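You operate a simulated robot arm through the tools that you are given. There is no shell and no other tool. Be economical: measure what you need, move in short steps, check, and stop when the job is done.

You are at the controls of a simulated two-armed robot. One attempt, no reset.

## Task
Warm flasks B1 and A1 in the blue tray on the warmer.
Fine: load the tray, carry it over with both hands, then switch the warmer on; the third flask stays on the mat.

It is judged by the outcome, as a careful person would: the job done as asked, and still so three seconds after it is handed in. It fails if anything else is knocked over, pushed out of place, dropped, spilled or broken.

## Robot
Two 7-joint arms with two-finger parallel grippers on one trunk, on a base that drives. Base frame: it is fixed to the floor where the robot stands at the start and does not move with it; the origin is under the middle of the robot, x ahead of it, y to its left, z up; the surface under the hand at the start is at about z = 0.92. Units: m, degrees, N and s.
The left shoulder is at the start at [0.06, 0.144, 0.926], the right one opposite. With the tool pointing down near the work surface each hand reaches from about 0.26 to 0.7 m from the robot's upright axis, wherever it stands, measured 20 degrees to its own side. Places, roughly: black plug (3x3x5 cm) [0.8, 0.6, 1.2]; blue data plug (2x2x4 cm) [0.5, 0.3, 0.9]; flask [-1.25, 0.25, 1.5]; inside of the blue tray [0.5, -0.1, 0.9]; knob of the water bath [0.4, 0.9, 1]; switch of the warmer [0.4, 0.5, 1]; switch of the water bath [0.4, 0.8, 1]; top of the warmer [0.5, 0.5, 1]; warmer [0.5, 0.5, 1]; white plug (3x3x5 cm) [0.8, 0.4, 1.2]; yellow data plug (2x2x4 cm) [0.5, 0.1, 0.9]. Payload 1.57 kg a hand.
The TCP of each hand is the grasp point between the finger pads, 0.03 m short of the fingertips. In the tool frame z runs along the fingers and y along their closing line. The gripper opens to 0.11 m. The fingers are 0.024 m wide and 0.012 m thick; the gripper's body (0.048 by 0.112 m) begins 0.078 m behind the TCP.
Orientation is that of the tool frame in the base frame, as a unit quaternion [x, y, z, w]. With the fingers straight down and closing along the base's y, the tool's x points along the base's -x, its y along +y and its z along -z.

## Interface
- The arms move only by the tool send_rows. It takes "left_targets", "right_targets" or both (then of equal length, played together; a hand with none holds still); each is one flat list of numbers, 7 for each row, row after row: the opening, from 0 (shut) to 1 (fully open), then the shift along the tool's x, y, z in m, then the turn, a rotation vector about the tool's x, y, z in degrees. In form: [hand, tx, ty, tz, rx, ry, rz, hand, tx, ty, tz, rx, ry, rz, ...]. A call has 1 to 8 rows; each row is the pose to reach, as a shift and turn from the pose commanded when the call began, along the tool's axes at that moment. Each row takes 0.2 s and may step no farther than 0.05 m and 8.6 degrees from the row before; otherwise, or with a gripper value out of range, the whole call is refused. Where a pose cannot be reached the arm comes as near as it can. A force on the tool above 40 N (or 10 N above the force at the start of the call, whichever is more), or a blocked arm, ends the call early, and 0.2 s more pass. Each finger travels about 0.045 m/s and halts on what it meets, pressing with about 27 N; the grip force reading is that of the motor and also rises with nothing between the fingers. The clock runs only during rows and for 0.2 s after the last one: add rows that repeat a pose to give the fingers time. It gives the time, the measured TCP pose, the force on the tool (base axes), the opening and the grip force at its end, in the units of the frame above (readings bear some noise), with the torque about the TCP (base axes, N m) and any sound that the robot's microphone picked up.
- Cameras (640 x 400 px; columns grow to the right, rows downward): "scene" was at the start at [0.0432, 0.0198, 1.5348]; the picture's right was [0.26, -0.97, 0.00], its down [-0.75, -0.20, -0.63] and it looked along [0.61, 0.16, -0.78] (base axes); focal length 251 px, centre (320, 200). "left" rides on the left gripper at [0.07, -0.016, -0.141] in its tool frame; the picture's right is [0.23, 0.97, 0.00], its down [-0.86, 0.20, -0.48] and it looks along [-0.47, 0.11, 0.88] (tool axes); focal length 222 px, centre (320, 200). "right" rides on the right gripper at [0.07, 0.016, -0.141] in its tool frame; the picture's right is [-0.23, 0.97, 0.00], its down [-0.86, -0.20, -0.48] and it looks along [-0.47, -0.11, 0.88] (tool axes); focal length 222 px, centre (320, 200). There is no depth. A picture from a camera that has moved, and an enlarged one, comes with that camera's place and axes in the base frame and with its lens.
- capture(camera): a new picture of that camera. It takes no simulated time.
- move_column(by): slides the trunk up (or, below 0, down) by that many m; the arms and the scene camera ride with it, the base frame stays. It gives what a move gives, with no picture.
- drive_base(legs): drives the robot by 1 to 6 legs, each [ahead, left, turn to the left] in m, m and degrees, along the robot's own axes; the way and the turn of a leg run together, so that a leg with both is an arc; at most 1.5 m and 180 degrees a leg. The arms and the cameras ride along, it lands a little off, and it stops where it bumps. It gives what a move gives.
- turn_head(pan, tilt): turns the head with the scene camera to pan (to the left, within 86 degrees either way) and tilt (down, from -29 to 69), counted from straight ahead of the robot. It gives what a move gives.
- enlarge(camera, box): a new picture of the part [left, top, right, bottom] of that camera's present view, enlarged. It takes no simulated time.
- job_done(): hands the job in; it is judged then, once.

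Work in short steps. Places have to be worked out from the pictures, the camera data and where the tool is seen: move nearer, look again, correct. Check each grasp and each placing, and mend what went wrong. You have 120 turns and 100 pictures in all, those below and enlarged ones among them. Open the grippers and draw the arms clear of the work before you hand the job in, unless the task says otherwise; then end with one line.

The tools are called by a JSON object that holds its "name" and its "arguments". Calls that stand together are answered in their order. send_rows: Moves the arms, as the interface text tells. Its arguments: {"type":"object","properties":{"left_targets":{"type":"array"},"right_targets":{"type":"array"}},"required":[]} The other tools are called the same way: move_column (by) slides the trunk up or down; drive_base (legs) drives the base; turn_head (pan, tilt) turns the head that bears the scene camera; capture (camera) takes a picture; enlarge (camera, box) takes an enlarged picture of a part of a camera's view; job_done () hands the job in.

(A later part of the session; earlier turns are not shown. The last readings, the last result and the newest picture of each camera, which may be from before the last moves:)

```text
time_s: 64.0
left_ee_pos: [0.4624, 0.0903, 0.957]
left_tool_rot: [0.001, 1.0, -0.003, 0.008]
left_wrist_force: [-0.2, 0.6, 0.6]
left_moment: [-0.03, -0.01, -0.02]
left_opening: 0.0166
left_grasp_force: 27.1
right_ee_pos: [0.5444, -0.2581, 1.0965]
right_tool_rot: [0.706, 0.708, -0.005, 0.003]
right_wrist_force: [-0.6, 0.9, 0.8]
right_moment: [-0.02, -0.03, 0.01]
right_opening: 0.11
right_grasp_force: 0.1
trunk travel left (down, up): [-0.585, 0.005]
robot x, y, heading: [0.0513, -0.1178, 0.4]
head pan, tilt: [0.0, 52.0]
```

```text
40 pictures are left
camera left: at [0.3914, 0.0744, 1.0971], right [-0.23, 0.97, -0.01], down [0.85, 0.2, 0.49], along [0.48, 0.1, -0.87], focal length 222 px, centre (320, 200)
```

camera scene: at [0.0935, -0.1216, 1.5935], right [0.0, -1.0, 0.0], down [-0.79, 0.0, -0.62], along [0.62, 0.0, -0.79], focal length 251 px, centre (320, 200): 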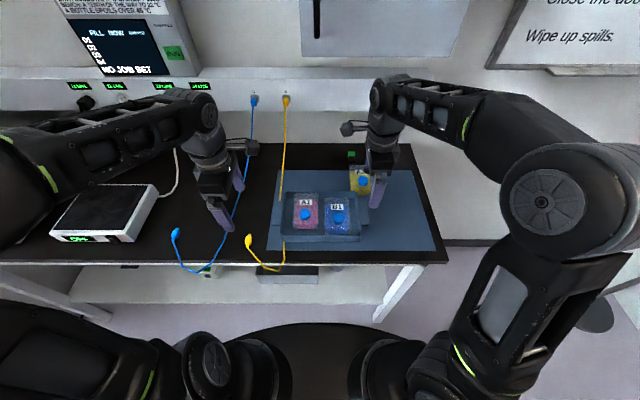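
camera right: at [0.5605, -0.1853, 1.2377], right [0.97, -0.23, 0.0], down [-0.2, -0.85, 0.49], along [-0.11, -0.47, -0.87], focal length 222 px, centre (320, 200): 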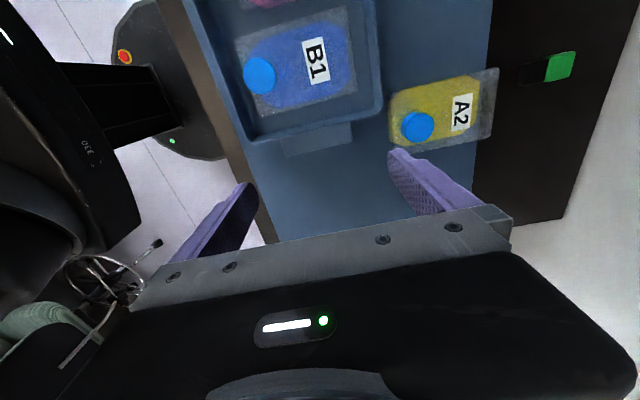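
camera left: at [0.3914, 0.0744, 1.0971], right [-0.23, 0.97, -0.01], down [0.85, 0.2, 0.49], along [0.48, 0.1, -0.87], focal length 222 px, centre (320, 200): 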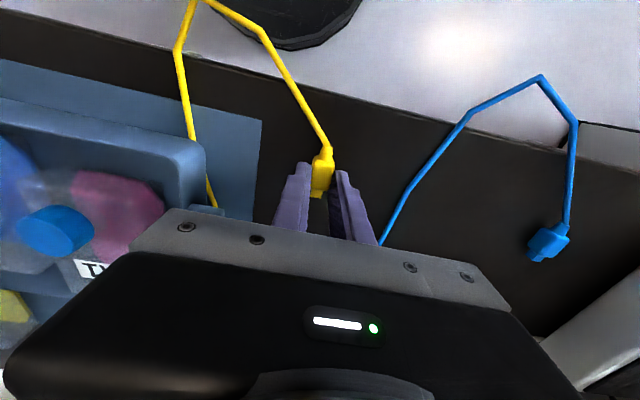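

Plug gripped (1.7 cm). I lift it a little and draw it left and toward me, staying short of the blue cable (on the bench at y ≈ 0.165), then look how the yellow cable runs.

{"name": "send_rows", "arguments": {"left_targets": [0, 0, 0, -0.02, 0, 0, 0, 0, 0.02, 0.02, -0.05, 0, 0, 0, 0, 0.05, 0.04, -0.07, 0, 0, 0, 0, 0.08, 0.06, -0.08, 0, 0, 0, 0, 0.1, 0.07, -0.09, 0, 0, 0, 0, 0.1, 0.07, -0.09, 0, 0, 0]}}

{"name": "capture", "arguments": {"camera": "scene"}}

{"name": "capture", "arguments": {"camera": "left"}}

```text
time_s: 65.4
left_ee_pos: [0.3596, 0.1615, 1.0447]
left_tool_rot: [0.002, 1.0, -0.004, 0.008]
left_wrist_force: [-0.7, 0.1, 0.1]
left_moment: [0.02, 0.02, 0.0]
left_opening: 0.0166
left_grasp_force: 26.7
right_ee_pos: [0.5446, -0.2571, 1.0965]
right_tool_rot: [0.707, 0.707, -0.005, 0.003]
right_wrist_force: [-0.3, 0.7, -0.3]
right_moment: [0.01, 0.0, 0.01]
right_opening: 0.11
right_grasp_force: 0.1
trunk travel left (down, up): [-0.585, 0.005]
robot x, y, heading: [0.0483, -0.1205, 0.3]
head pan, tilt: [0.0, 52.0]
```

```text
39 pictures are left
camera scene: at [0.0948, -0.1213, 1.5935], right [0.0, -1.0, 0.0], down [-0.79, 0.0, -0.62], along [0.62, 0.0, -0.79], focal length 251 px, centre (320, 200)
```

scene: 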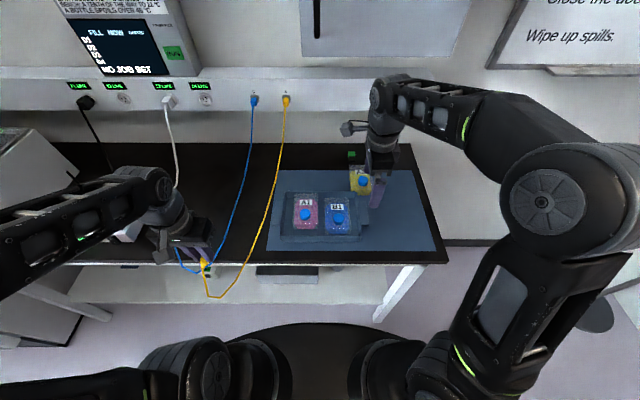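

```text
38 pictures are left
camera left: at [0.2896, 0.1455, 1.1846], right [-0.22, 0.97, -0.01], down [0.85, 0.2, 0.49], along [0.48, 0.1, -0.87], focal length 222 px, centre (320, 200)
```

left: 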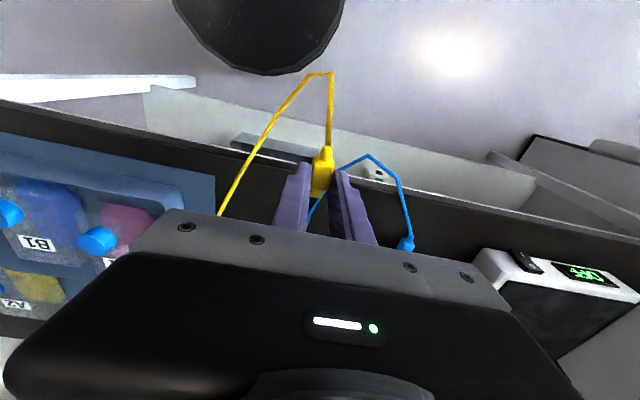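

The cable has swung completely clear of the tray and mat. I set the plug back down on the bench at about (0.43, 0.12), left of the mat.

{"name": "send_rows", "arguments": {"left_targets": [0, -0.03, -0.015, 0.02, 0, 0, 0, 0, -0.06, -0.03, 0.045, 0, 0, 0, 0, -0.07, -0.038, 0.07, 0, 0, 0, 0, -0.07, -0.038, 0.085, 0, 0, 0, 0, -0.07, -0.038, 0.088, 0, 0, 0, 0, -0.07, -0.038, 0.088, 0, 0, 0]}}

{"name": "capture", "arguments": {"camera": "scene"}}

{"name": "capture", "arguments": {"camera": "left"}}

```text
time_s: 66.8
left_ee_pos: [0.4312, 0.1225, 0.9561]
left_tool_rot: [0.001, 1.0, -0.003, 0.007]
left_wrist_force: [0.7, 0.1, 1.3]
left_moment: [0.0, 0.01, 0.03]
left_opening: 0.0162
left_grasp_force: 26.7
right_ee_pos: [0.5432, -0.2586, 1.0974]
right_tool_rot: [0.707, 0.708, -0.004, 0.003]
right_wrist_force: [-1.1, 0.2, 0.2]
right_moment: [0.02, -0.01, 0.01]
right_opening: 0.1102
right_grasp_force: 0.0
trunk travel left (down, up): [-0.585, 0.005]
robot x, y, heading: [0.0498, -0.1231, 0.2]
head pan, tilt: [0.0, 52.0]
```

```text
37 pictures are left
camera scene: at [0.0944, -0.1214, 1.5935], right [0.0, -1.0, 0.0], down [-0.79, 0.0, -0.62], along [0.62, 0.0, -0.79], focal length 251 px, centre (320, 200)
```

scene: 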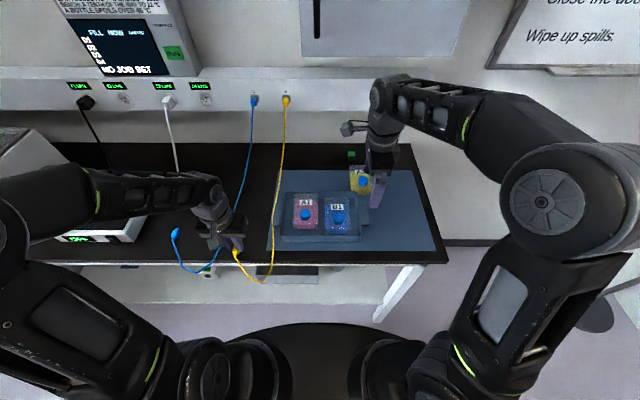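

```text
36 pictures are left
camera left: at [0.3612, 0.1067, 1.0967], right [-0.23, 0.97, -0.01], down [0.85, 0.2, 0.49], along [0.48, 0.1, -0.87], focal length 222 px, centre (320, 200)
```

left: 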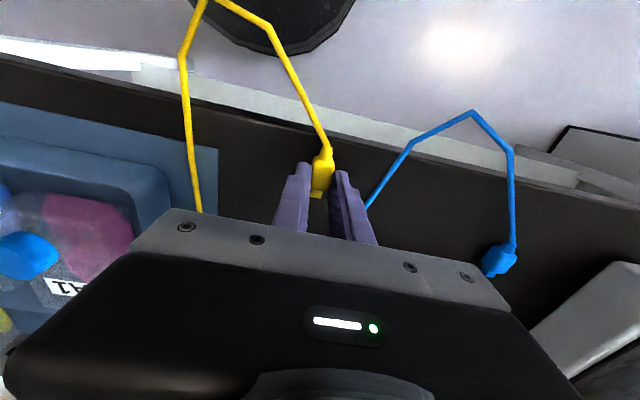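

I check how near the cable now runs to the left handle.

{"name": "enlarge", "arguments": {"camera": "scene", "box": [220, 150, 330, 270]}}

```text
3.33 times, centred on (275, 210) of scene
camera zoom: at [0.0944, -0.1214, 1.5935], right [0.0, -1.0, 0.0], down [-0.79, 0.0, -0.62], along [0.62, 0.0, -0.79], focal length 836 px, centre (470, 167)
```

zoom: 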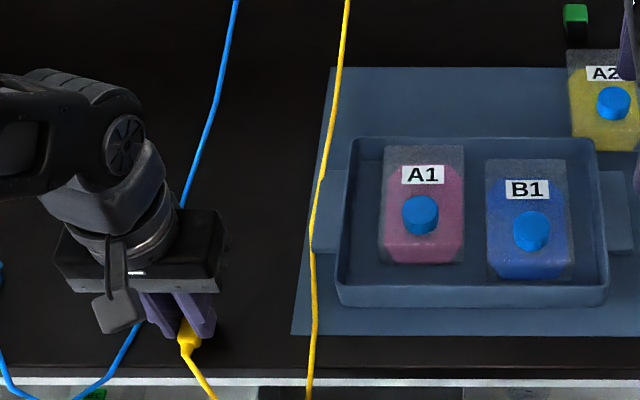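

The cable lies along the handle's outer edge—too near. I lift the plug again and set it further left at about (0.425, 0.235), between the blue strands.

{"name": "send_rows", "arguments": {"left_targets": [0, 0.02, 0, -0.04, 0, 0, 0, 0, 0.03, 0.03, -0.075, 0, 0, 0, 0, 0.03, 0.07, -0.085, 0, 0, 0, 0, 0.02, 0.113, -0.075, 0, 0, 0, 0, 0.005, 0.113, -0.04, 0, 0, 0, 0, 0.005, 0.113, -0.012, 0, 0, 0, 0, 0.005, 0.113, 0, 0, 0, 0, 0, 0.005, 0.113, 0, 0, 0, 0]}}

{"name": "enlarge", "arguments": {"camera": "scene", "box": [170, 150, 330, 280]}}

{"name": "capture", "arguments": {"camera": "left"}}

```text
time_s: 68.6
left_ee_pos: [0.4269, 0.2371, 0.9566]
left_tool_rot: [0.001, 1.0, -0.003, 0.008]
left_wrist_force: [0.2, -0.2, -0.8]
left_moment: [-0.03, -0.03, -0.01]
left_opening: 0.0163
left_grasp_force: 27.0
right_ee_pos: [0.5435, -0.259, 1.0966]
right_tool_rot: [0.706, 0.708, -0.004, 0.003]
right_wrist_force: [-0.8, -0.3, 0.4]
right_moment: [-0.03, 0.0, 0.02]
right_opening: 0.1101
right_grasp_force: 0.1
trunk travel left (down, up): [-0.585, 0.005]
robot x, y, heading: [0.053, -0.1211, 0.4]
head pan, tilt: [0.0, 52.0]
```

```text
3.08 times, centred on (250, 215) of scene
camera zoom: at [0.0943, -0.1213, 1.5935], right [0.0, -1.0, 0.0], down [-0.79, 0.0, -0.62], along [0.62, 0.0, -0.79], focal length 771 px, centre (535, 154)
```

zoom: 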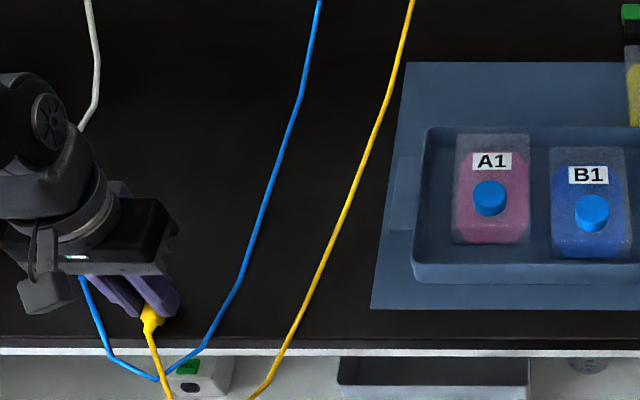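

```text
33 pictures are left
camera left: at [0.3555, 0.2207, 1.0975], right [-0.22, 0.97, -0.01], down [0.85, 0.2, 0.49], along [0.48, 0.1, -0.87], focal length 222 px, centre (320, 200)
```

left: 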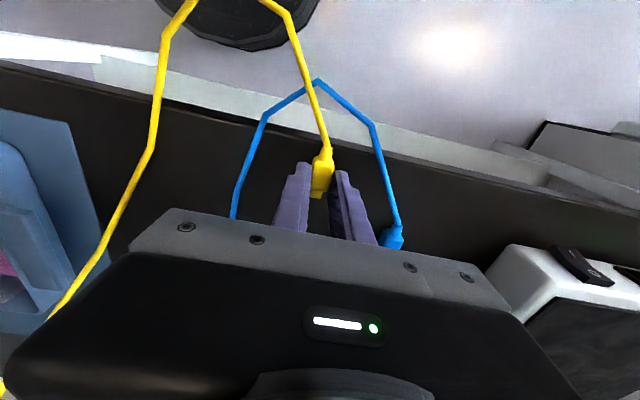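

The yellow cable now runs well clear of the tray. I release the plug, rise, and start yawing the left hand for the handle.

{"name": "send_rows", "arguments": {"left_targets": [0.2, 0, 0, 0, 0, 0, 0, 0.35, 0, 0, 0, 0, 0, 0, 0.35, 0, 0, 0, 0, 0, 0, 0.4, 0, 0, -0.04, 0, 0, 0, 0.6, 0, 0, -0.085, 0, 0, 0, 0.8, 0, 0, -0.13, 0, 0, 0, 1, 0, 0, -0.155, 0, 0, -8, 1, 0, 0, -0.155, 0, 0, -16]}}

{"name": "send_rows", "arguments": {"left_targets": [1, 0, 0, 0, 0, 0, -8, 1, 0, 0, 0, 0, 0, -16, 1, 0, 0, 0, 0, 0, -24, 1, 0, 0, 0, 0, 0, -32, 1, 0, 0, 0, 0, 0, -40, 1, 0, 0, 0, 0, 0, -48, 1, 0, 0, 0, 0, 0, -56, 1, 0, 0, 0, 0, 0, -64]}}

{"name": "send_rows", "arguments": {"left_targets": [1, 0, 0, 0, 0, 0, -5, 1, 0, 0, 0, 0, 0, -10, 1, 0, 0, 0, 0, 0, -10]}}

{"name": "capture", "arguments": {"camera": "scene"}}

```text
time_s: 70.4
left_ee_pos: [0.4252, 0.2383, 1.1122]
left_tool_rot: [-0.139, 0.99, -0.005, 0.007]
left_wrist_force: [-0.2, -0.1, 0.5]
left_moment: [-0.01, -0.02, 0.02]
left_opening: 0.1101
left_grasp_force: 0.1
right_ee_pos: [0.5443, -0.2579, 1.0977]
right_tool_rot: [0.706, 0.708, -0.004, 0.003]
right_wrist_force: [-0.6, -0.1, 0.0]
right_moment: [-0.03, -0.01, -0.01]
right_opening: 0.11
right_grasp_force: 0.1
trunk travel left (down, up): [-0.585, 0.005]
robot x, y, heading: [0.0506, -0.1232, 0.2]
head pan, tilt: [0.0, 52.0]
```

```text
time_s: 72.2
left_ee_pos: [0.4253, 0.2375, 1.1128]
left_tool_rot: [-0.643, 0.766, -0.007, 0.004]
left_wrist_force: [-0.1, 0.3, -0.3]
left_moment: [0.01, -0.04, 0.01]
left_opening: 0.1099
left_grasp_force: 0.1
right_ee_pos: [0.5441, -0.2589, 1.0983]
right_tool_rot: [0.706, 0.708, -0.005, 0.003]
right_wrist_force: [0.0, 0.4, -0.8]
right_moment: [0.01, 0.03, -0.01]
right_opening: 0.1101
right_grasp_force: 0.1
trunk travel left (down, up): [-0.585, 0.005]
robot x, y, heading: [0.0498, -0.1239, 0.3]
head pan, tilt: [0.0, 52.0]
```

```text
time_s: 73.0
left_ee_pos: [0.423, 0.2381, 1.1115]
left_tool_rot: [-0.707, 0.707, -0.007, 0.004]
left_wrist_force: [0.5, 0.0, 0.8]
left_moment: [-0.01, 0.01, -0.01]
left_opening: 0.1098
left_grasp_force: 0.1
right_ee_pos: [0.5441, -0.2574, 1.0979]
right_tool_rot: [0.706, 0.708, -0.003, 0.002]
right_wrist_force: [0.2, -0.1, 0.6]
right_moment: [-0.02, 0.0, -0.01]
right_opening: 0.1101
right_grasp_force: 0.1
trunk travel left (down, up): [-0.585, 0.005]
robot x, y, heading: [0.05, -0.1228, 0.1]
head pan, tilt: [0.0, 52.0]
```

```text
32 pictures are left
camera scene: at [0.0944, -0.1214, 1.5935], right [0.0, -1.0, 0.0], down [-0.79, 0.0, -0.62], along [0.62, 0.0, -0.79], focal length 251 px, centre (320, 200)
```

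scene: 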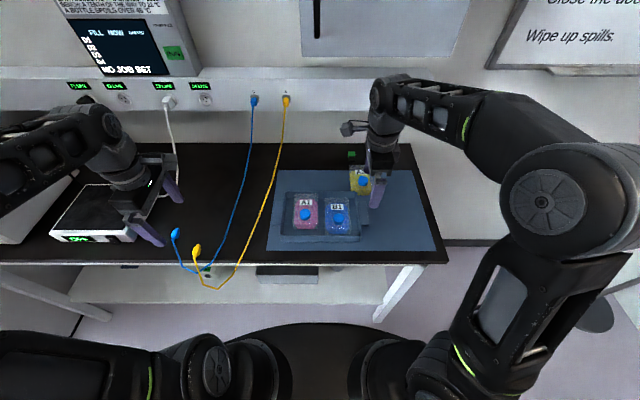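

Both loose plugs lie on the bench, cables clear of the tray. I bring the left hand over the left handle (goal (0.540, 0.010)), first sideways then ahead, staying high.

{"name": "send_rows", "arguments": {"left_targets": [1, 0.045, 0, 0, 0, 0, 0, 1, 0.09, 0, 0, 0, 0, 0, 1, 0.135, 0, 0, 0, 0, 0, 1, 0.18, 0, 0, 0, 0, 0, 1, 0.22, -0.02, 0, 0, 0, 0, 1, 0.226, -0.065, 0, 0, 0, 0, 1, 0.226, -0.11, 0, 0, 0, 0, 1, 0.226, -0.118, 0, 0, 0, 0]}}

{"name": "capture", "arguments": {"camera": "left"}}

{"name": "capture", "arguments": {"camera": "scene"}}

```text
time_s: 74.8
left_ee_pos: [0.5424, 0.0117, 1.1152]
left_tool_rot: [-0.706, 0.708, -0.007, 0.004]
left_wrist_force: [-0.2, 0.3, 0.3]
left_moment: [-0.02, 0.01, 0.0]
left_opening: 0.11
left_grasp_force: 0.1
right_ee_pos: [0.5434, -0.2584, 1.0968]
right_tool_rot: [0.707, 0.708, -0.003, 0.004]
right_wrist_force: [-0.1, -1.0, 0.0]
right_moment: [0.01, 0.0, -0.01]
right_opening: 0.1098
right_grasp_force: 0.0
trunk travel left (down, up): [-0.585, 0.005]
robot x, y, heading: [0.0478, -0.1221, 0.3]
head pan, tilt: [0.0, 52.0]
```

```text
31 pictures are left
camera left: at [0.557, -0.0583, 1.2569], right [-0.97, -0.22, -0.01], down [-0.2, 0.86, 0.47], along [-0.09, 0.46, -0.88], focal length 222 px, centre (320, 200)
```

left: 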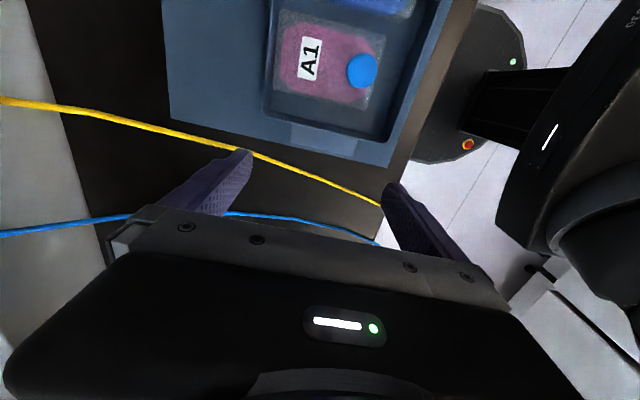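

```text
30 pictures are left
camera scene: at [0.0939, -0.1213, 1.5935], right [0.0, -1.0, 0.0], down [-0.79, 0.0, -0.62], along [0.62, 0.0, -0.79], focal length 251 px, centre (320, 200)
```

scene: 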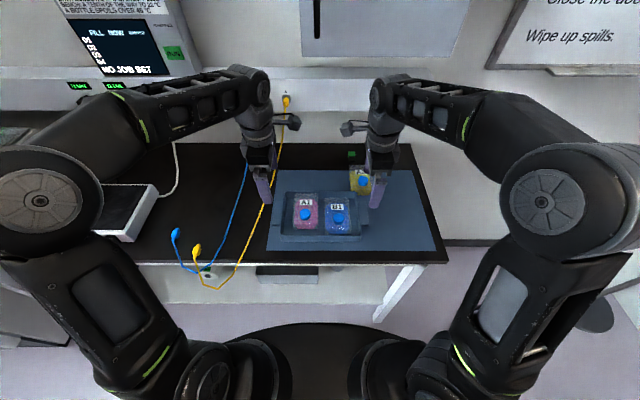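

Left handle measured x 0.490–0.581, outer y ≈ 0.025; right 0.495–0.585. I align both hands (left x≈0.537, right ≈0.540) and descend to just above the handles to verify.

{"name": "send_rows", "arguments": {"left_targets": [1, 0, 0.005, 0.035, 0, 0, 0, 1, 0, 0.005, 0.07, 0, 0, 0, 1, 0, 0.005, 0.105, 0, 0, 0, 1, 0, 0.005, 0.113, 0, 0, 0, 1, 0, 0.005, 0.113, 0, 0, 0], "right_targets": [1, 0, -0.004, 0.03, 0, 0, 0, 1, 0, -0.004, 0.06, 0, 0, 0, 1, 0, -0.004, 0.085, 0, 0, 0, 1, 0, -0.004, 0.094, 0, 0, 0, 1, 0, -0.004, 0.094, 0, 0, 0]}}

{"name": "capture", "arguments": {"camera": "left"}}

{"name": "capture", "arguments": {"camera": "right"}}

{"name": "enlarge", "arguments": {"camera": "scene", "box": [240, 150, 400, 250]}}

```text
time_s: 76.0
left_ee_pos: [0.5391, 0.0104, 1.0017]
left_tool_rot: [-0.707, 0.708, -0.008, 0.004]
left_wrist_force: [-0.3, -0.3, -0.1]
left_moment: [-0.03, 0.02, 0.0]
left_opening: 0.1101
left_grasp_force: 0.1
right_ee_pos: [0.5396, -0.2593, 1.0008]
right_tool_rot: [0.706, 0.708, -0.004, 0.002]
right_wrist_force: [0.7, 0.3, -1.0]
right_moment: [-0.03, 0.03, 0.03]
right_opening: 0.1099
right_grasp_force: 0.0
trunk travel left (down, up): [-0.585, 0.005]
robot x, y, heading: [0.048, -0.1246, 0.1]
head pan, tilt: [0.0, 52.0]
```

```text
29 pictures are left
camera left: at [0.5544, -0.0599, 1.1432], right [-0.97, -0.23, -0.01], down [-0.21, 0.86, 0.47], along [-0.09, 0.46, -0.88], focal length 222 px, centre (320, 200)
```

left: 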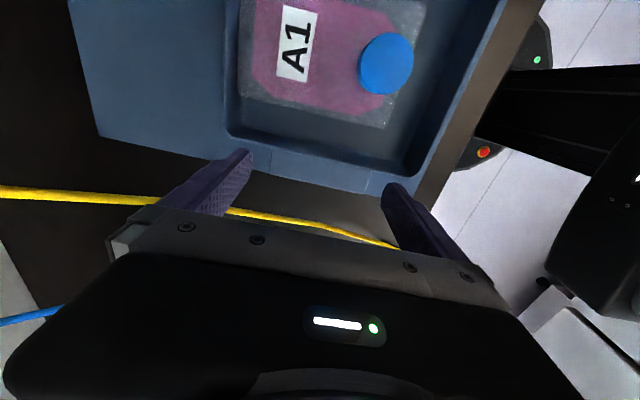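

```text
28 pictures are left
camera right: at [0.5578, -0.1875, 1.1419], right [0.97, -0.23, 0.0], down [-0.2, -0.85, 0.49], along [-0.11, -0.47, -0.87], focal length 222 px, centre (320, 200)
```

right: 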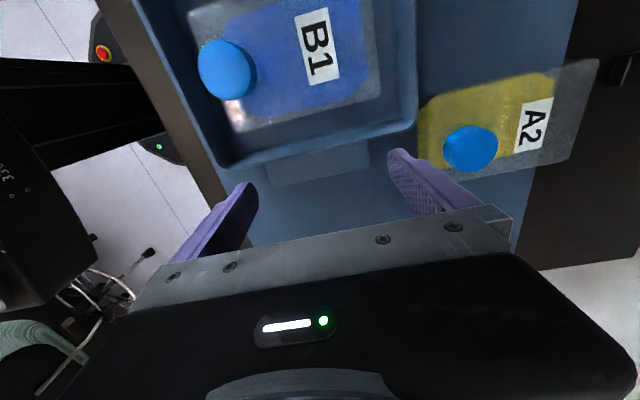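

```text
4.00 times, centred on (320, 200) of scene
camera zoom: at [0.0947, -0.1215, 1.5935], right [0.0, -1.0, 0.0], down [-0.79, 0.0, -0.62], along [0.62, 0.0, -0.79], focal length 1003 px, centre (320, 200)
```

zoom: 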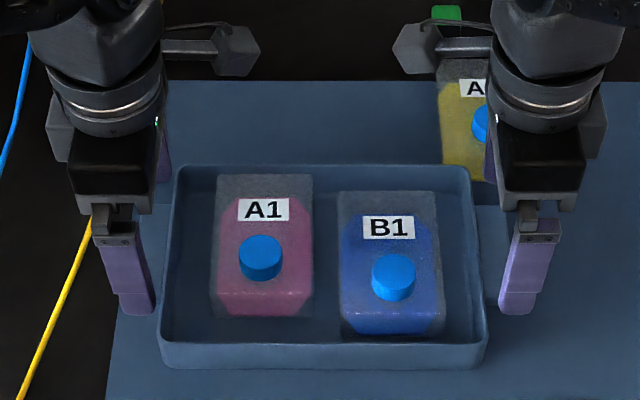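

Both grippers straddle the handles with about 8–10 mm to spare each end; the yellow cable is clear of the left fingers. I descend to TCP ≈ 0.963.

{"name": "send_rows", "arguments": {"left_targets": [1, -0.003, 0.001, 0.012, 0, 0, 0, 1, -0.003, 0.001, 0.025, 0, 0, 0, 1, -0.003, 0.001, 0.038, 0, 0, 0, 1, -0.003, 0.001, 0.038, 0, 0, 0], "right_targets": [1, 0, -0.001, 0.012, 0, 0, 0, 1, 0, -0.001, 0.025, 0, 0, 0, 1, 0, -0.001, 0.037, 0, 0, 0, 1, 0, -0.001, 0.037, 0, 0, 0]}}

{"name": "enlarge", "arguments": {"camera": "scene", "box": [240, 150, 400, 250]}}

{"name": "capture", "arguments": {"camera": "left"}}

```text
time_s: 77.0
left_ee_pos: [0.5394, 0.0132, 0.9642]
left_tool_rot: [-0.707, 0.707, -0.007, 0.003]
left_wrist_force: [-0.4, -0.3, 0.2]
left_moment: [0.03, 0.02, 0.0]
left_opening: 0.11
left_grasp_force: 0.0
right_ee_pos: [0.5392, -0.2606, 0.9634]
right_tool_rot: [0.706, 0.708, -0.005, 0.004]
right_wrist_force: [0.0, 0.7, 0.6]
right_moment: [-0.03, 0.03, 0.04]
right_opening: 0.11
right_grasp_force: 0.0
trunk travel left (down, up): [-0.585, 0.005]
robot x, y, heading: [0.0511, -0.1247, 0.4]
head pan, tilt: [0.0, 52.0]
```

```text
4.00 times, centred on (320, 200) of scene
camera zoom: at [0.0942, -0.1214, 1.5935], right [0.0, -1.0, 0.0], down [-0.79, 0.0, -0.62], along [0.62, 0.0, -0.79], focal length 1003 px, centre (320, 200)
```

zoom: 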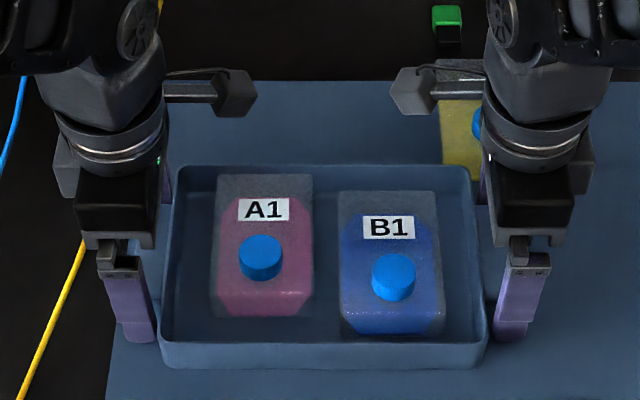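

```text
25 pictures are left
camera left: at [0.5533, -0.0567, 1.1058], right [-0.97, -0.23, -0.01], down [-0.2, 0.86, 0.47], along [-0.09, 0.46, -0.88], focal length 222 px, centre (320, 200)
```

left: 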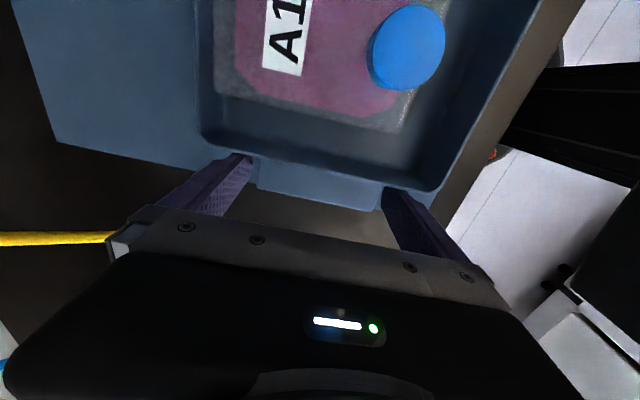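

No contact on the way down; the handle lies between both finger pairs. I close both hands together.

{"name": "send_rows", "arguments": {"left_targets": [0.85, 0, 0, 0, 0, 0, 0, 0.7, 0, 0, 0, 0, 0, 0, 0.5, 0, 0, 0, 0, 0, 0, 0.5, 0, 0, 0, 0, 0, 0, 0.5, 0, 0, 0, 0, 0, 0], "right_targets": [0.85, 0, 0, 0, 0, 0, 0, 0.7, 0, 0, 0, 0, 0, 0, 0.5, 0, 0, 0, 0, 0, 0, 0.5, 0, 0, 0, 0, 0, 0, 0.5, 0, 0, 0, 0, 0, 0]}}

{"name": "send_rows", "arguments": {"left_targets": [0.5, 0, 0, -0.005, 0, 0, 0, 0.5, 0, 0, -0.01, 0, 0, 0, 0.5, 0, 0, -0.015, 0, 0, 0, 0.5, 0, 0, -0.015, 0, 0, 0], "right_targets": [0.5, 0, 0, -0.005, 0, 0, 0, 0.5, 0, 0, -0.01, 0, 0, 0, 0.5, 0, 0, -0.015, 0, 0, 0, 0.5, 0, 0, -0.015, 0, 0, 0]}}

{"name": "enlarge", "arguments": {"camera": "scene", "box": [240, 150, 400, 250]}}

```text
time_s: 78.2
left_ee_pos: [0.5392, 0.0124, 0.9639]
left_tool_rot: [-0.707, 0.707, -0.008, 0.003]
left_wrist_force: [2.3, 0.0, 0.1]
left_moment: [0.03, -0.18, 0.1]
left_opening: 0.0895
left_grasp_force: 26.2
right_ee_pos: [0.5403, -0.26, 0.9632]
right_tool_rot: [0.707, 0.708, -0.005, 0.004]
right_wrist_force: [-0.8, -0.2, 0.1]
right_moment: [-0.02, -0.11, 0.27]
right_opening: 0.0893
right_grasp_force: 27.1
trunk travel left (down, up): [-0.585, 0.005]
robot x, y, heading: [0.0501, -0.1216, -0.1]
head pan, tilt: [0.0, 52.0]
```

```text
time_s: 79.2
left_ee_pos: [0.5392, 0.0141, 0.9785]
left_tool_rot: [-0.706, 0.708, -0.009, 0.004]
left_wrist_force: [4.9, 3.1, 1.1]
left_moment: [-0.18, -0.25, 0.52]
left_opening: 0.0897
left_grasp_force: 26.7
right_ee_pos: [0.5412, -0.2583, 0.9798]
right_tool_rot: [0.706, 0.708, -0.005, 0.002]
right_wrist_force: [-4.3, -3.9, -3.2]
right_moment: [-0.43, 0.25, 0.69]
right_opening: 0.0897
right_grasp_force: 27.3
trunk travel left (down, up): [-0.585, 0.005]
robot x, y, heading: [0.0482, -0.1226, 0.1]
head pan, tilt: [0.0, 52.0]
```

```text
4.00 times, centred on (320, 200) of scene
camera zoom: at [0.0949, -0.1214, 1.5934], right [0.0, -1.0, 0.0], down [-0.79, 0.0, -0.62], along [0.62, 0.0, -0.79], focal length 1003 px, centre (320, 200)
```

zoom: 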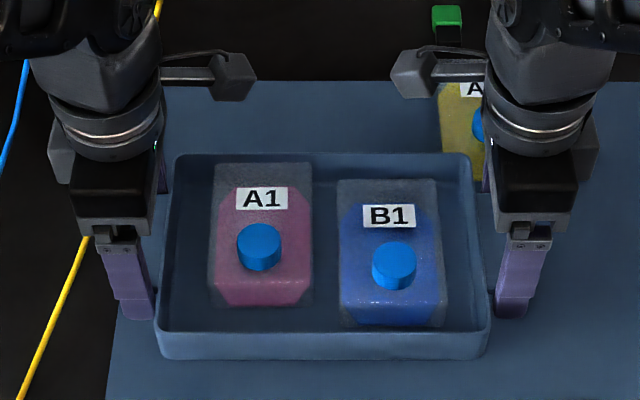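

The tray is up 1.5 cm, level, both grips firm. I keep lifting in sync to about z +0.10 and pull it 4 cm back from the cables.

{"name": "send_rows", "arguments": {"left_targets": [0.5, 0, 0, -0.015, 0, 0, 0, 0.5, 0, 0, -0.03, 0, 0, 0, 0.5, 0, 0, -0.045, 0, 0, 0, 0.5, 0, 0.01, -0.06, 0, 0, 0, 0.5, 0, 0.02, -0.075, 0, 0, 0, 0.5, 0, 0.03, -0.09, 0, 0, 0, 0.5, 0, 0.04, -0.1, 0, 0, 0, 0.5, 0, 0.04, -0.1, 0, 0, 0], "right_targets": [0.5, 0, 0, -0.015, 0, 0, 0, 0.5, 0, 0, -0.03, 0, 0, 0, 0.5, 0, 0, -0.045, 0, 0, 0, 0.5, 0, -0.01, -0.06, 0, 0, 0, 0.5, 0, -0.02, -0.075, 0, 0, 0, 0.5, 0, -0.03, -0.09, 0, 0, 0, 0.5, 0, -0.04, -0.1, 0, 0, 0, 0.5, 0, -0.04, -0.1, 0, 0, 0]}}

{"name": "capture", "arguments": {"camera": "scene"}}

```text
time_s: 81.0
left_ee_pos: [0.4972, 0.0141, 1.0788]
left_tool_rot: [-0.706, 0.708, -0.006, 0.003]
left_wrist_force: [3.4, 10.7, -2.1]
left_moment: [0.05, -0.32, 0.75]
left_opening: 0.0896
left_grasp_force: 26.8
right_ee_pos: [0.5013, -0.258, 1.0801]
right_tool_rot: [0.707, 0.707, -0.004, 0.003]
right_wrist_force: [-3.8, -10.0, -1.5]
right_moment: [-0.03, 0.38, 0.26]
right_opening: 0.0895
right_grasp_force: 27.3
trunk travel left (down, up): [-0.585, 0.005]
robot x, y, heading: [0.0514, -0.1238, 0.1]
head pan, tilt: [0.0, 52.0]
```

```text
23 pictures are left
camera scene: at [0.0951, -0.1214, 1.5934], right [0.0, -1.0, 0.0], down [-0.79, 0.0, -0.62], along [0.62, 0.0, -0.79], focal length 251 px, centre (320, 200)
```

scene: 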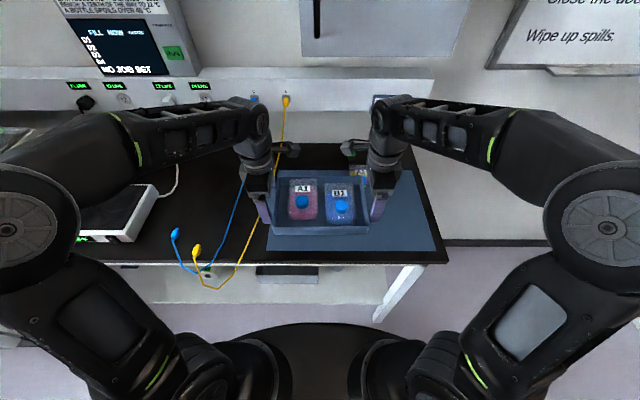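

Tray is high and level. The warmer spans about x 0.465–0.65, y 0.43–0.65, top ≈ 0.975, centre (0.557, 0.54). I drive left half of the way with the tray held and check.

{"name": "drive_base", "arguments": {"legs": [[-0.02, 0.33, 0]]}}

{"name": "capture", "arguments": {"camera": "scene"}}

```text
time_s: 83.2
left_ee_pos: [0.4781, 0.3411, 1.0793]
left_tool_rot: [-0.703, 0.711, -0.008, 0.003]
left_wrist_force: [-0.3, 8.9, -3.4]
left_moment: [0.31, 0.27, 0.12]
left_opening: 0.0895
left_grasp_force: 26.8
right_ee_pos: [0.4803, 0.0699, 1.0799]
right_tool_rot: [0.71, 0.705, -0.004, 0.003]
right_wrist_force: [-0.4, -8.9, 0.7]
right_moment: [0.06, -0.26, 0.01]
right_opening: 0.0895
right_grasp_force: 26.7
trunk travel left (down, up): [-0.585, 0.005]
robot x, y, heading: [0.031, 0.2104, -0.4]
head pan, tilt: [0.0, 52.0]
```

```text
22 pictures are left
camera scene: at [0.0744, 0.2101, 1.5935], right [0.0, -1.0, 0.0], down [-0.79, 0.0, -0.62], along [0.62, 0.0, -0.79], focal length 251 px, centre (320, 200)
```

scene: 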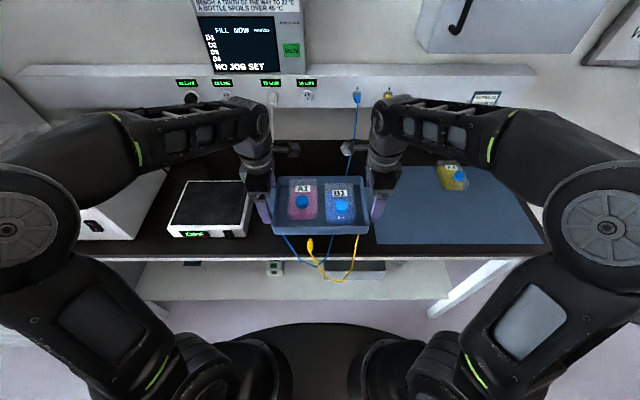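

All fine; A2 stays on the mat. I measure the warmer from here before the second half.

{"name": "enlarge", "arguments": {"camera": "scene", "box": [60, 150, 280, 260]}}

```text
2.91 times, centred on (170, 205) of scene
camera zoom: at [0.0744, 0.2101, 1.5935], right [0.0, -1.0, 0.0], down [-0.79, 0.0, -0.62], along [0.62, 0.0, -0.79], focal length 729 px, centre (756, 186)
```

zoom: 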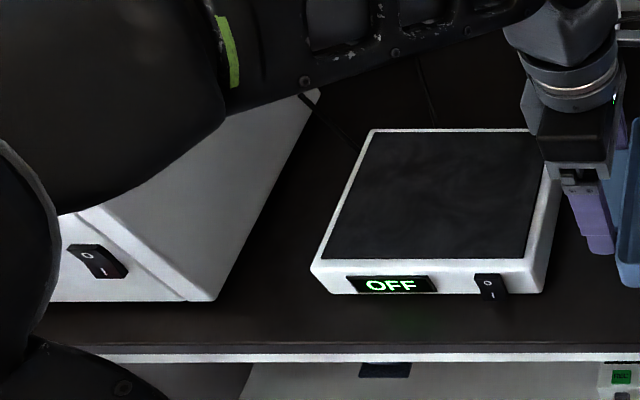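

Warmer: x 0.458–0.637, y 0.43–0.65, top ≈ 0.978; bath wall at y ≈ 0.77. Target tray centre ≈ (0.547, 0.537). I drive the remaining 0.33 m left.

{"name": "drive_base", "arguments": {"legs": [[0, 0.33, 0.3]]}}

{"name": "capture", "arguments": {"camera": "scene"}}

```text
time_s: 85.3
left_ee_pos: [0.4762, 0.6773, 1.0781]
left_tool_rot: [0.709, -0.706, 0.008, -0.003]
left_wrist_force: [0.9, 0.2, -1.8]
left_moment: [-0.06, 0.07, 0.47]
left_opening: 0.0894
left_grasp_force: 26.7
right_ee_pos: [0.4805, 0.4053, 1.0792]
right_tool_rot: [0.705, 0.709, -0.005, 0.003]
right_wrist_force: [-1.1, 0.3, -0.5]
right_moment: [0.01, -0.07, 0.13]
right_opening: 0.0892
right_grasp_force: 27.3
trunk travel left (down, up): [-0.585, 0.005]
robot x, y, heading: [0.0293, 0.5417, 0.6]
head pan, tilt: [0.0, 52.0]
```

```text
20 pictures are left
camera scene: at [0.0736, 0.5408, 1.5935], right [0.01, -1.0, 0.0], down [-0.79, -0.01, -0.62], along [0.62, 0.01, -0.79], focal length 251 px, centre (320, 200)
```

scene: 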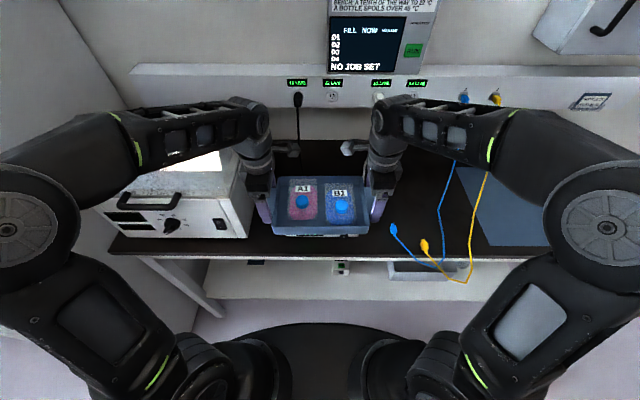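

Tray centre now (0.478, 0.541). I reach both hands 7 cm ahead together over the warmer.

{"name": "send_rows", "arguments": {"left_targets": [0.5, 0.001, -0.018, 0, 0, 0, 0, 0.5, 0.002, -0.036, 0, 0, 0, 0, 0.5, 0.003, -0.054, 0, 0, 0, 0, 0.5, 0.004, -0.069, 0, 0, 0, 0, 0.5, 0.004, -0.069, 0, 0, 0, 0], "right_targets": [0.5, -0.001, 0.018, 0, 0, 0, 0, 0.5, -0.002, 0.036, 0, 0, 0, 0, 0.5, -0.003, 0.054, 0, 0, 0, 0, 0.5, -0.004, 0.069, 0, 0, 0, 0, 0.5, -0.004, 0.069, 0, 0, 0, 0]}}

{"name": "enlarge", "arguments": {"camera": "scene", "box": [220, 140, 420, 270]}}

```text
time_s: 86.5
left_ee_pos: [0.5441, 0.6722, 1.0802]
left_tool_rot: [0.709, -0.705, 0.008, -0.003]
left_wrist_force: [7.3, -0.8, -4.3]
left_moment: [0.43, 0.0, 1.17]
left_opening: 0.0895
left_grasp_force: 26.6
right_ee_pos: [0.5499, 0.4008, 1.08]
right_tool_rot: [0.705, 0.71, -0.004, 0.002]
right_wrist_force: [-7.7, 0.4, 2.8]
right_moment: [0.49, -0.03, 0.64]
right_opening: 0.0896
right_grasp_force: 27.3
trunk travel left (down, up): [-0.585, 0.005]
robot x, y, heading: [0.0299, 0.5413, 0.7]
head pan, tilt: [0.0, 52.0]
```

```text
3.08 times, centred on (320, 205) of scene
camera zoom: at [0.0732, 0.5397, 1.5935], right [0.01, -1.0, 0.0], down [-0.79, -0.01, -0.62], along [0.62, 0.01, -0.79], focal length 771 px, centre (320, 185)
```

zoom: 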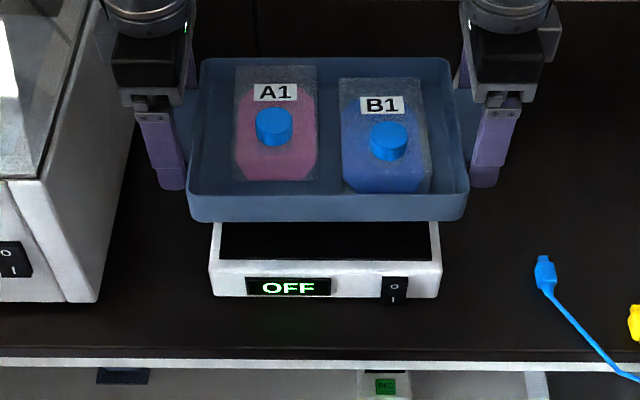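

Tray is centred over the warmer (centre ≈ y 0.54, x 0.547). I lower both hands in sync to just above contact.

{"name": "send_rows", "arguments": {"left_targets": [0.5, -0.002, 0, 0.015, 0, 0, 0, 0.5, -0.002, 0, 0.03, 0, 0, 0, 0.5, -0.002, 0, 0.042, 0, 0, 0, 0.5, -0.002, 0, 0.05, 0, 0, 0, 0.5, -0.002, 0, 0.055, 0, 0, 0, 0.5, -0.002, 0, 0.055, 0, 0, 0], "right_targets": [0.5, 0.002, 0, 0.015, 0, 0, 0, 0.5, 0.002, 0, 0.03, 0, 0, 0, 0.5, 0.002, 0, 0.042, 0, 0, 0, 0.5, 0.002, 0, 0.05, 0, 0, 0, 0.5, 0.002, 0, 0.055, 0, 0, 0, 0.5, 0.002, 0, 0.055, 0, 0, 0]}}

{"name": "enlarge", "arguments": {"camera": "scene", "box": [220, 140, 420, 270]}}

```text
time_s: 87.9
left_ee_pos: [0.545, 0.6756, 1.0242]
left_tool_rot: [0.709, -0.705, 0.007, -0.003]
left_wrist_force: [0.4, -0.9, 4.0]
left_moment: [-0.67, 0.02, 0.08]
left_opening: 0.0895
left_grasp_force: 26.7
right_ee_pos: [0.5493, 0.4021, 1.0249]
right_tool_rot: [0.705, 0.709, -0.005, 0.003]
right_wrist_force: [0.0, 1.2, -6.7]
right_moment: [-0.71, -0.02, -0.09]
right_opening: 0.0893
right_grasp_force: 27.2
trunk travel left (down, up): [-0.585, 0.005]
robot x, y, heading: [0.0263, 0.5407, 0.7]
head pan, tilt: [0.0, 52.0]
```

```text
3.08 times, centred on (320, 205) of scene
camera zoom: at [0.0736, 0.5396, 1.5935], right [0.01, -1.0, 0.0], down [-0.79, -0.01, -0.62], along [0.62, 0.01, -0.79], focal length 771 px, centre (320, 185)
```

zoom: 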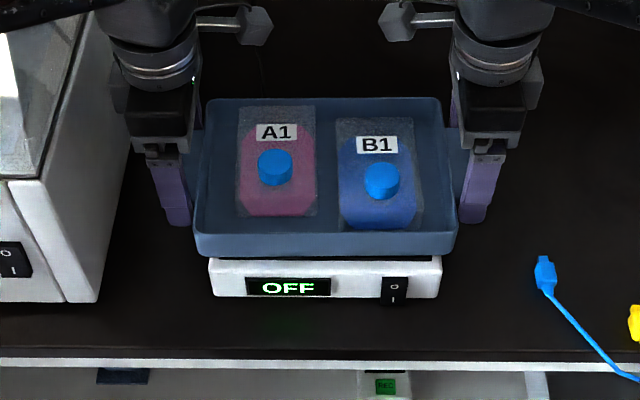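

Nearly down. I lower in millimetre steps until both wrists feel support.

{"name": "send_rows", "arguments": {"left_targets": [0.5, 0, 0, 0.002, 0, 0, 0, 0.5, 0, 0, 0.004, 0, 0, 0, 0.5, 0, 0, 0.004, 0, 0, 0], "right_targets": [0.5, 0, 0, 0.002, 0, 0, 0, 0.5, 0, 0, 0.004, 0, 0, 0, 0.5, 0, 0, 0.004, 0, 0, 0]}}

```text
time_s: 88.7
left_ee_pos: [0.5454, 0.6739, 1.0234]
left_tool_rot: [0.708, -0.706, 0.009, -0.006]
left_wrist_force: [-2.2, 1.9, 21.8]
left_moment: [0.17, 0.19, 0.05]
left_opening: 0.0894
left_grasp_force: 26.8
right_ee_pos: [0.5498, 0.4015, 1.0235]
right_tool_rot: [0.705, 0.709, 0.0, 0.006]
right_wrist_force: [9.1, -5.1, 22.7]
right_moment: [0.06, -0.13, -0.13]
right_opening: 0.0891
right_grasp_force: 27.0
trunk travel left (down, up): [-0.585, 0.005]
robot x, y, heading: [0.0271, 0.542, 0.4]
head pan, tilt: [0.0, 52.0]
```

Both sides press on the warmer (~22 N each), so the tray is seated. I ease off 2.5 mm and open both hands slowly.

{"name": "send_rows", "arguments": {"left_targets": [0.5, 0, 0, -0.0025, 0, 0, 0, 0.5, 0, 0, -0.0025, 0, 0, 0, 0.9, 0, 0, -0.0025, 0, 0, 0, 1, 0, 0, -0.0025, 0, 0, 0, 1, 0, 0, -0.0025, 0, 0, 0, 1, 0, 0, -0.0025, 0, 0, 0], "right_targets": [0.5, 0, 0, -0.0025, 0, 0, 0, 0.5, 0, 0, -0.0025, 0, 0, 0, 0.9, 0, 0, -0.0025, 0, 0, 0, 1, 0, 0, -0.0025, 0, 0, 0, 1, 0, 0, -0.0025, 0, 0, 0, 1, 0, 0, -0.0025, 0, 0, 0]}}

{"name": "enlarge", "arguments": {"camera": "scene", "box": [220, 140, 420, 270]}}

```text
time_s: 90.1
left_ee_pos: [0.5459, 0.6736, 1.0227]
left_tool_rot: [0.709, -0.706, 0.007, -0.004]
left_wrist_force: [0.3, 0.3, -0.4]
left_moment: [0.01, -0.02, 0.0]
left_opening: 0.1099
left_grasp_force: 0.1
right_ee_pos: [0.5488, 0.4039, 1.0232]
right_tool_rot: [0.705, 0.709, -0.005, 0.003]
right_wrist_force: [-0.2, -1.1, 0.2]
right_moment: [-0.01, -0.01, -0.02]
right_opening: 0.11
right_grasp_force: 0.2
trunk travel left (down, up): [-0.585, 0.005]
robot x, y, heading: [0.0264, 0.5392, 0.5]
head pan, tilt: [0.0, 52.0]
```

```text
3.08 times, centred on (320, 205) of scene
camera zoom: at [0.0734, 0.5396, 1.5935], right [0.01, -1.0, 0.0], down [-0.79, -0.01, -0.62], along [0.62, 0.01, -0.79], focal length 771 px, centre (320, 185)
```

zoom: 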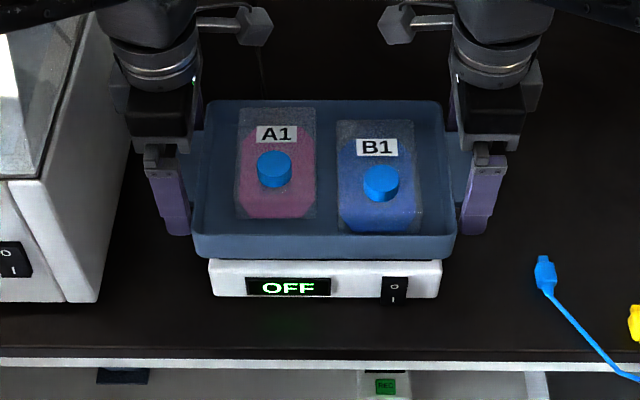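

Tray rests on the warmer, hands free with zero force. I raise both hands straight up and draw them back from the tray.

{"name": "send_rows", "arguments": {"left_targets": [1, 0, 0, -0.02, 0, 0, 0, 1, 0, 0, -0.045, 0, 0, 0, 1, 0, 0, -0.065, 0, 0, 0, 1, 0, 0.035, -0.07, 0, 0, 0, 1, 0, 0.075, -0.07, 0, 0, 0, 1, 0, 0.115, -0.07, 0, 0, 0, 1, 0, 0.15, -0.07, 0, 0, 0], "right_targets": [1, 0, 0, -0.02, 0, 0, 0, 1, 0, 0, -0.045, 0, 0, 0, 1, 0, 0, -0.065, 0, 0, 0, 1, 0, -0.035, -0.07, 0, 0, 0, 1, 0, -0.075, -0.07, 0, 0, 0, 1, 0, -0.115, -0.07, 0, 0, 0, 1, 0, -0.15, -0.07, 0, 0, 0]}}

{"name": "enlarge", "arguments": {"camera": "scene", "box": [265, 165, 375, 245]}}

```text
time_s: 91.7
left_ee_pos: [0.3947, 0.676, 1.0936]
left_tool_rot: [0.708, -0.706, 0.008, -0.004]
left_wrist_force: [0.3, -0.4, -0.8]
left_moment: [-0.02, -0.05, 0.0]
left_opening: 0.11
left_grasp_force: 0.2
right_ee_pos: [0.3971, 0.4032, 1.0927]
right_tool_rot: [0.704, 0.71, -0.004, 0.004]
right_wrist_force: [-0.2, 0.6, -0.8]
right_moment: [0.01, 0.0, -0.03]
right_opening: 0.11
right_grasp_force: 0.1
trunk travel left (down, up): [-0.585, 0.005]
robot x, y, heading: [0.0279, 0.5369, 0.7]
head pan, tilt: [0.0, 52.0]
```

```text
5.00 times, centred on (320, 205) of scene
camera zoom: at [0.0715, 0.5397, 1.5935], right [0.01, -1.0, 0.0], down [-0.79, -0.01, -0.62], along [0.62, 0.01, -0.79], focal length 1253 px, centre (320, 175)
```

zoom: 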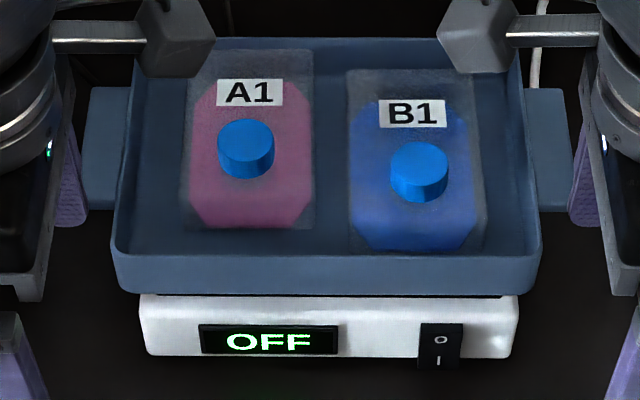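

Tray sits level on the warmer, both flasks upright. The switch is at y ≈ 0.475, z 0.922–0.962, front face x ≈ 0.45, "I" at the bottom. I close the right fingers and yaw that hand back.

{"name": "send_rows", "arguments": {"right_targets": [0.8, 0.01, 0, 0, 0, 0, -8, 0.6, 0.02, 0, 0, 0, 0, -16, 0.4, 0.03, 0, 0, 0, 0, -24, 0.2, 0.04, 0, 0, 0, 0, -32, 0, 0.05, 0, 0, 0, 0, -40, 0, 0.06, 0, 0, 0, 0, -48, 0, 0.07, 0, 0, 0, 0, -56, 0, 0.0715, -0.01, 0, 0, 0, -64]}}

{"name": "send_rows", "arguments": {"right_targets": [0, 0, 0, 0, 0, 0, -8, 0, 0, 0, 0, 0, 0, -16, 0, 0, 0, 0, 0, 0, -21, 0, 0, 0, 0, 0, 0, -25.5, 0, 0, 0, 0, 0, 0, -25.5]}}

{"name": "send_rows", "arguments": {"right_targets": [0, 0, 0, 0, 0, -8, 0, 0, 0, 0, 0, 0, -16, 0, 0, 0, 0, 0, 0, -24, 0, 0, 0, 0, 0.03, 0, -25, 0, 0, 0, 0, 0.06, 0, -25, 0, 0, 0, 0, 0.06, 0, -25, 0]}}

{"name": "capture", "arguments": {"camera": "scene"}}

```text
time_s: 93.5
left_ee_pos: [0.3941, 0.6747, 1.0932]
left_tool_rot: [0.708, -0.706, 0.007, -0.004]
left_wrist_force: [0.7, -0.7, -0.2]
left_moment: [0.03, 0.01, -0.04]
left_opening: 0.11
left_grasp_force: 0.1
right_ee_pos: [0.3888, 0.4735, 1.0916]
right_tool_rot: [0.22, 0.976, -0.005, 0.001]
right_wrist_force: [0.0, -0.2, 0.1]
right_moment: [0.02, -0.01, -0.02]
right_opening: 0.0
right_grasp_force: 21.3
trunk travel left (down, up): [-0.585, 0.005]
robot x, y, heading: [0.0267, 0.5375, 0.7]
head pan, tilt: [0.0, 52.0]
```

```text
time_s: 94.7
left_ee_pos: [0.3952, 0.6749, 1.093]
left_tool_rot: [0.709, -0.705, 0.007, -0.003]
left_wrist_force: [0.0, 0.2, 0.9]
left_moment: [0.01, 0.02, -0.03]
left_opening: 0.11
left_grasp_force: 0.2
right_ee_pos: [0.389, 0.473, 1.0923]
right_tool_rot: [0.0, 1.0, -0.005, -0.001]
right_wrist_force: [-0.2, -0.6, -0.2]
right_moment: [-0.01, 0.02, -0.04]
right_opening: 0.0001
right_grasp_force: 21.0
trunk travel left (down, up): [-0.585, 0.005]
robot x, y, heading: [0.0279, 0.5362, 0.4]
head pan, tilt: [0.0, 52.0]
```

```text
time_s: 96.1
left_ee_pos: [0.3951, 0.6756, 1.0908]
left_tool_rot: [0.708, -0.706, 0.008, -0.004]
left_wrist_force: [0.4, 1.1, 0.2]
left_moment: [-0.02, -0.02, 0.0]
left_opening: 0.1099
left_grasp_force: 0.0
right_ee_pos: [0.388, 0.4703, 1.0335]
right_tool_rot: [0.001, 0.976, -0.005, 0.216]
right_wrist_force: [-0.6, 0.2, 0.0]
right_moment: [0.01, 0.0, 0.01]
right_opening: 0.0003
right_grasp_force: 21.2
trunk travel left (down, up): [-0.585, 0.005]
robot x, y, heading: [0.0314, 0.5387, 0.3]
head pan, tilt: [0.0, 52.0]
```

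```text
15 pictures are left
camera scene: at [0.0733, 0.5397, 1.5935], right [0.01, -1.0, 0.0], down [-0.79, -0.01, -0.62], along [0.62, 0.01, -0.79], focal length 251 px, centre (320, 200)
```

scene: 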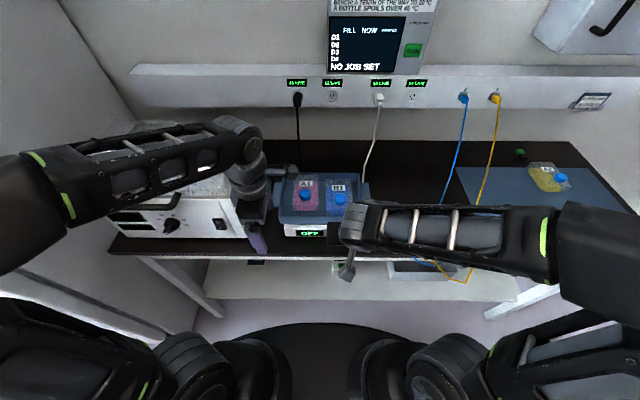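

Tool points 25° forward, above the bench edge. I lower it to TCP z ≈ 0.959 in front of the switch's lower half.

{"name": "send_rows", "arguments": {"right_targets": [0, 0.012, 0.0045, 0.025, 0, 0, 0, 0, 0.022, 0.0045, 0.047, 0, 0, 0, 0, 0.0313, 0.0045, 0.0675, 0, 0, 0, 0, 0.0313, 0.0045, 0.0675, 0, 0, 0]}}

{"name": "capture", "arguments": {"camera": "right"}}

```text
time_s: 97.1
left_ee_pos: [0.3945, 0.6747, 1.093]
left_tool_rot: [0.708, -0.706, 0.007, -0.004]
left_wrist_force: [-1.1, 1.1, 0.6]
left_moment: [-0.02, -0.04, -0.01]
left_opening: 0.1101
left_grasp_force: 0.1
right_ee_pos: [0.3981, 0.4828, 0.9604]
right_tool_rot: [0.0, 0.977, -0.006, 0.214]
right_wrist_force: [-0.5, 1.2, 0.3]
right_moment: [-0.01, -0.03, 0.0]
right_opening: 0.0001
right_grasp_force: 20.9
right hand out of reach, approached as far as the arm can: row 2, 3, 4
trunk travel left (down, up): [-0.585, 0.005]
robot x, y, heading: [0.031, 0.5374, 0.6]
head pan, tilt: [0.0, 52.0]
```

```text
14 pictures are left
camera right: at [0.2751, 0.5022, 1.0594], right [0.21, 0.97, 0.08], down [0.57, -0.19, 0.8], along [0.79, -0.12, -0.6], focal length 222 px, centre (320, 200)
```

right: 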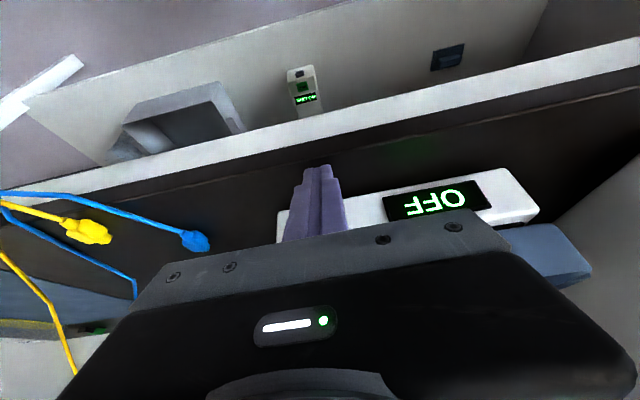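

Too close to the body for this pose. I drive the base 8 cm back and 6 cm left to give the right arm room.

{"name": "drive_base", "arguments": {"legs": [[-0.09, 0, 0], [0, 0.06, -0.5]]}}

```text
time_s: 98.8
left_ee_pos: [0.3056, 0.7337, 1.0919]
left_tool_rot: [-0.705, 0.71, -0.007, 0.003]
left_wrist_force: [0.7, -0.2, -0.6]
left_moment: [-0.04, -0.03, 0.04]
left_opening: 0.1102
left_grasp_force: 0.0
right_ee_pos: [0.3069, 0.5412, 0.9602]
right_tool_rot: [0.005, 0.977, -0.008, 0.215]
right_wrist_force: [0.6, 1.2, 0.0]
right_moment: [-0.01, 0.01, 0.01]
right_opening: 0.0
right_grasp_force: 21.1
trunk travel left (down, up): [-0.585, 0.005]
robot x, y, heading: [-0.0615, 0.5981, 0.2]
head pan, tilt: [0.0, 52.0]
```

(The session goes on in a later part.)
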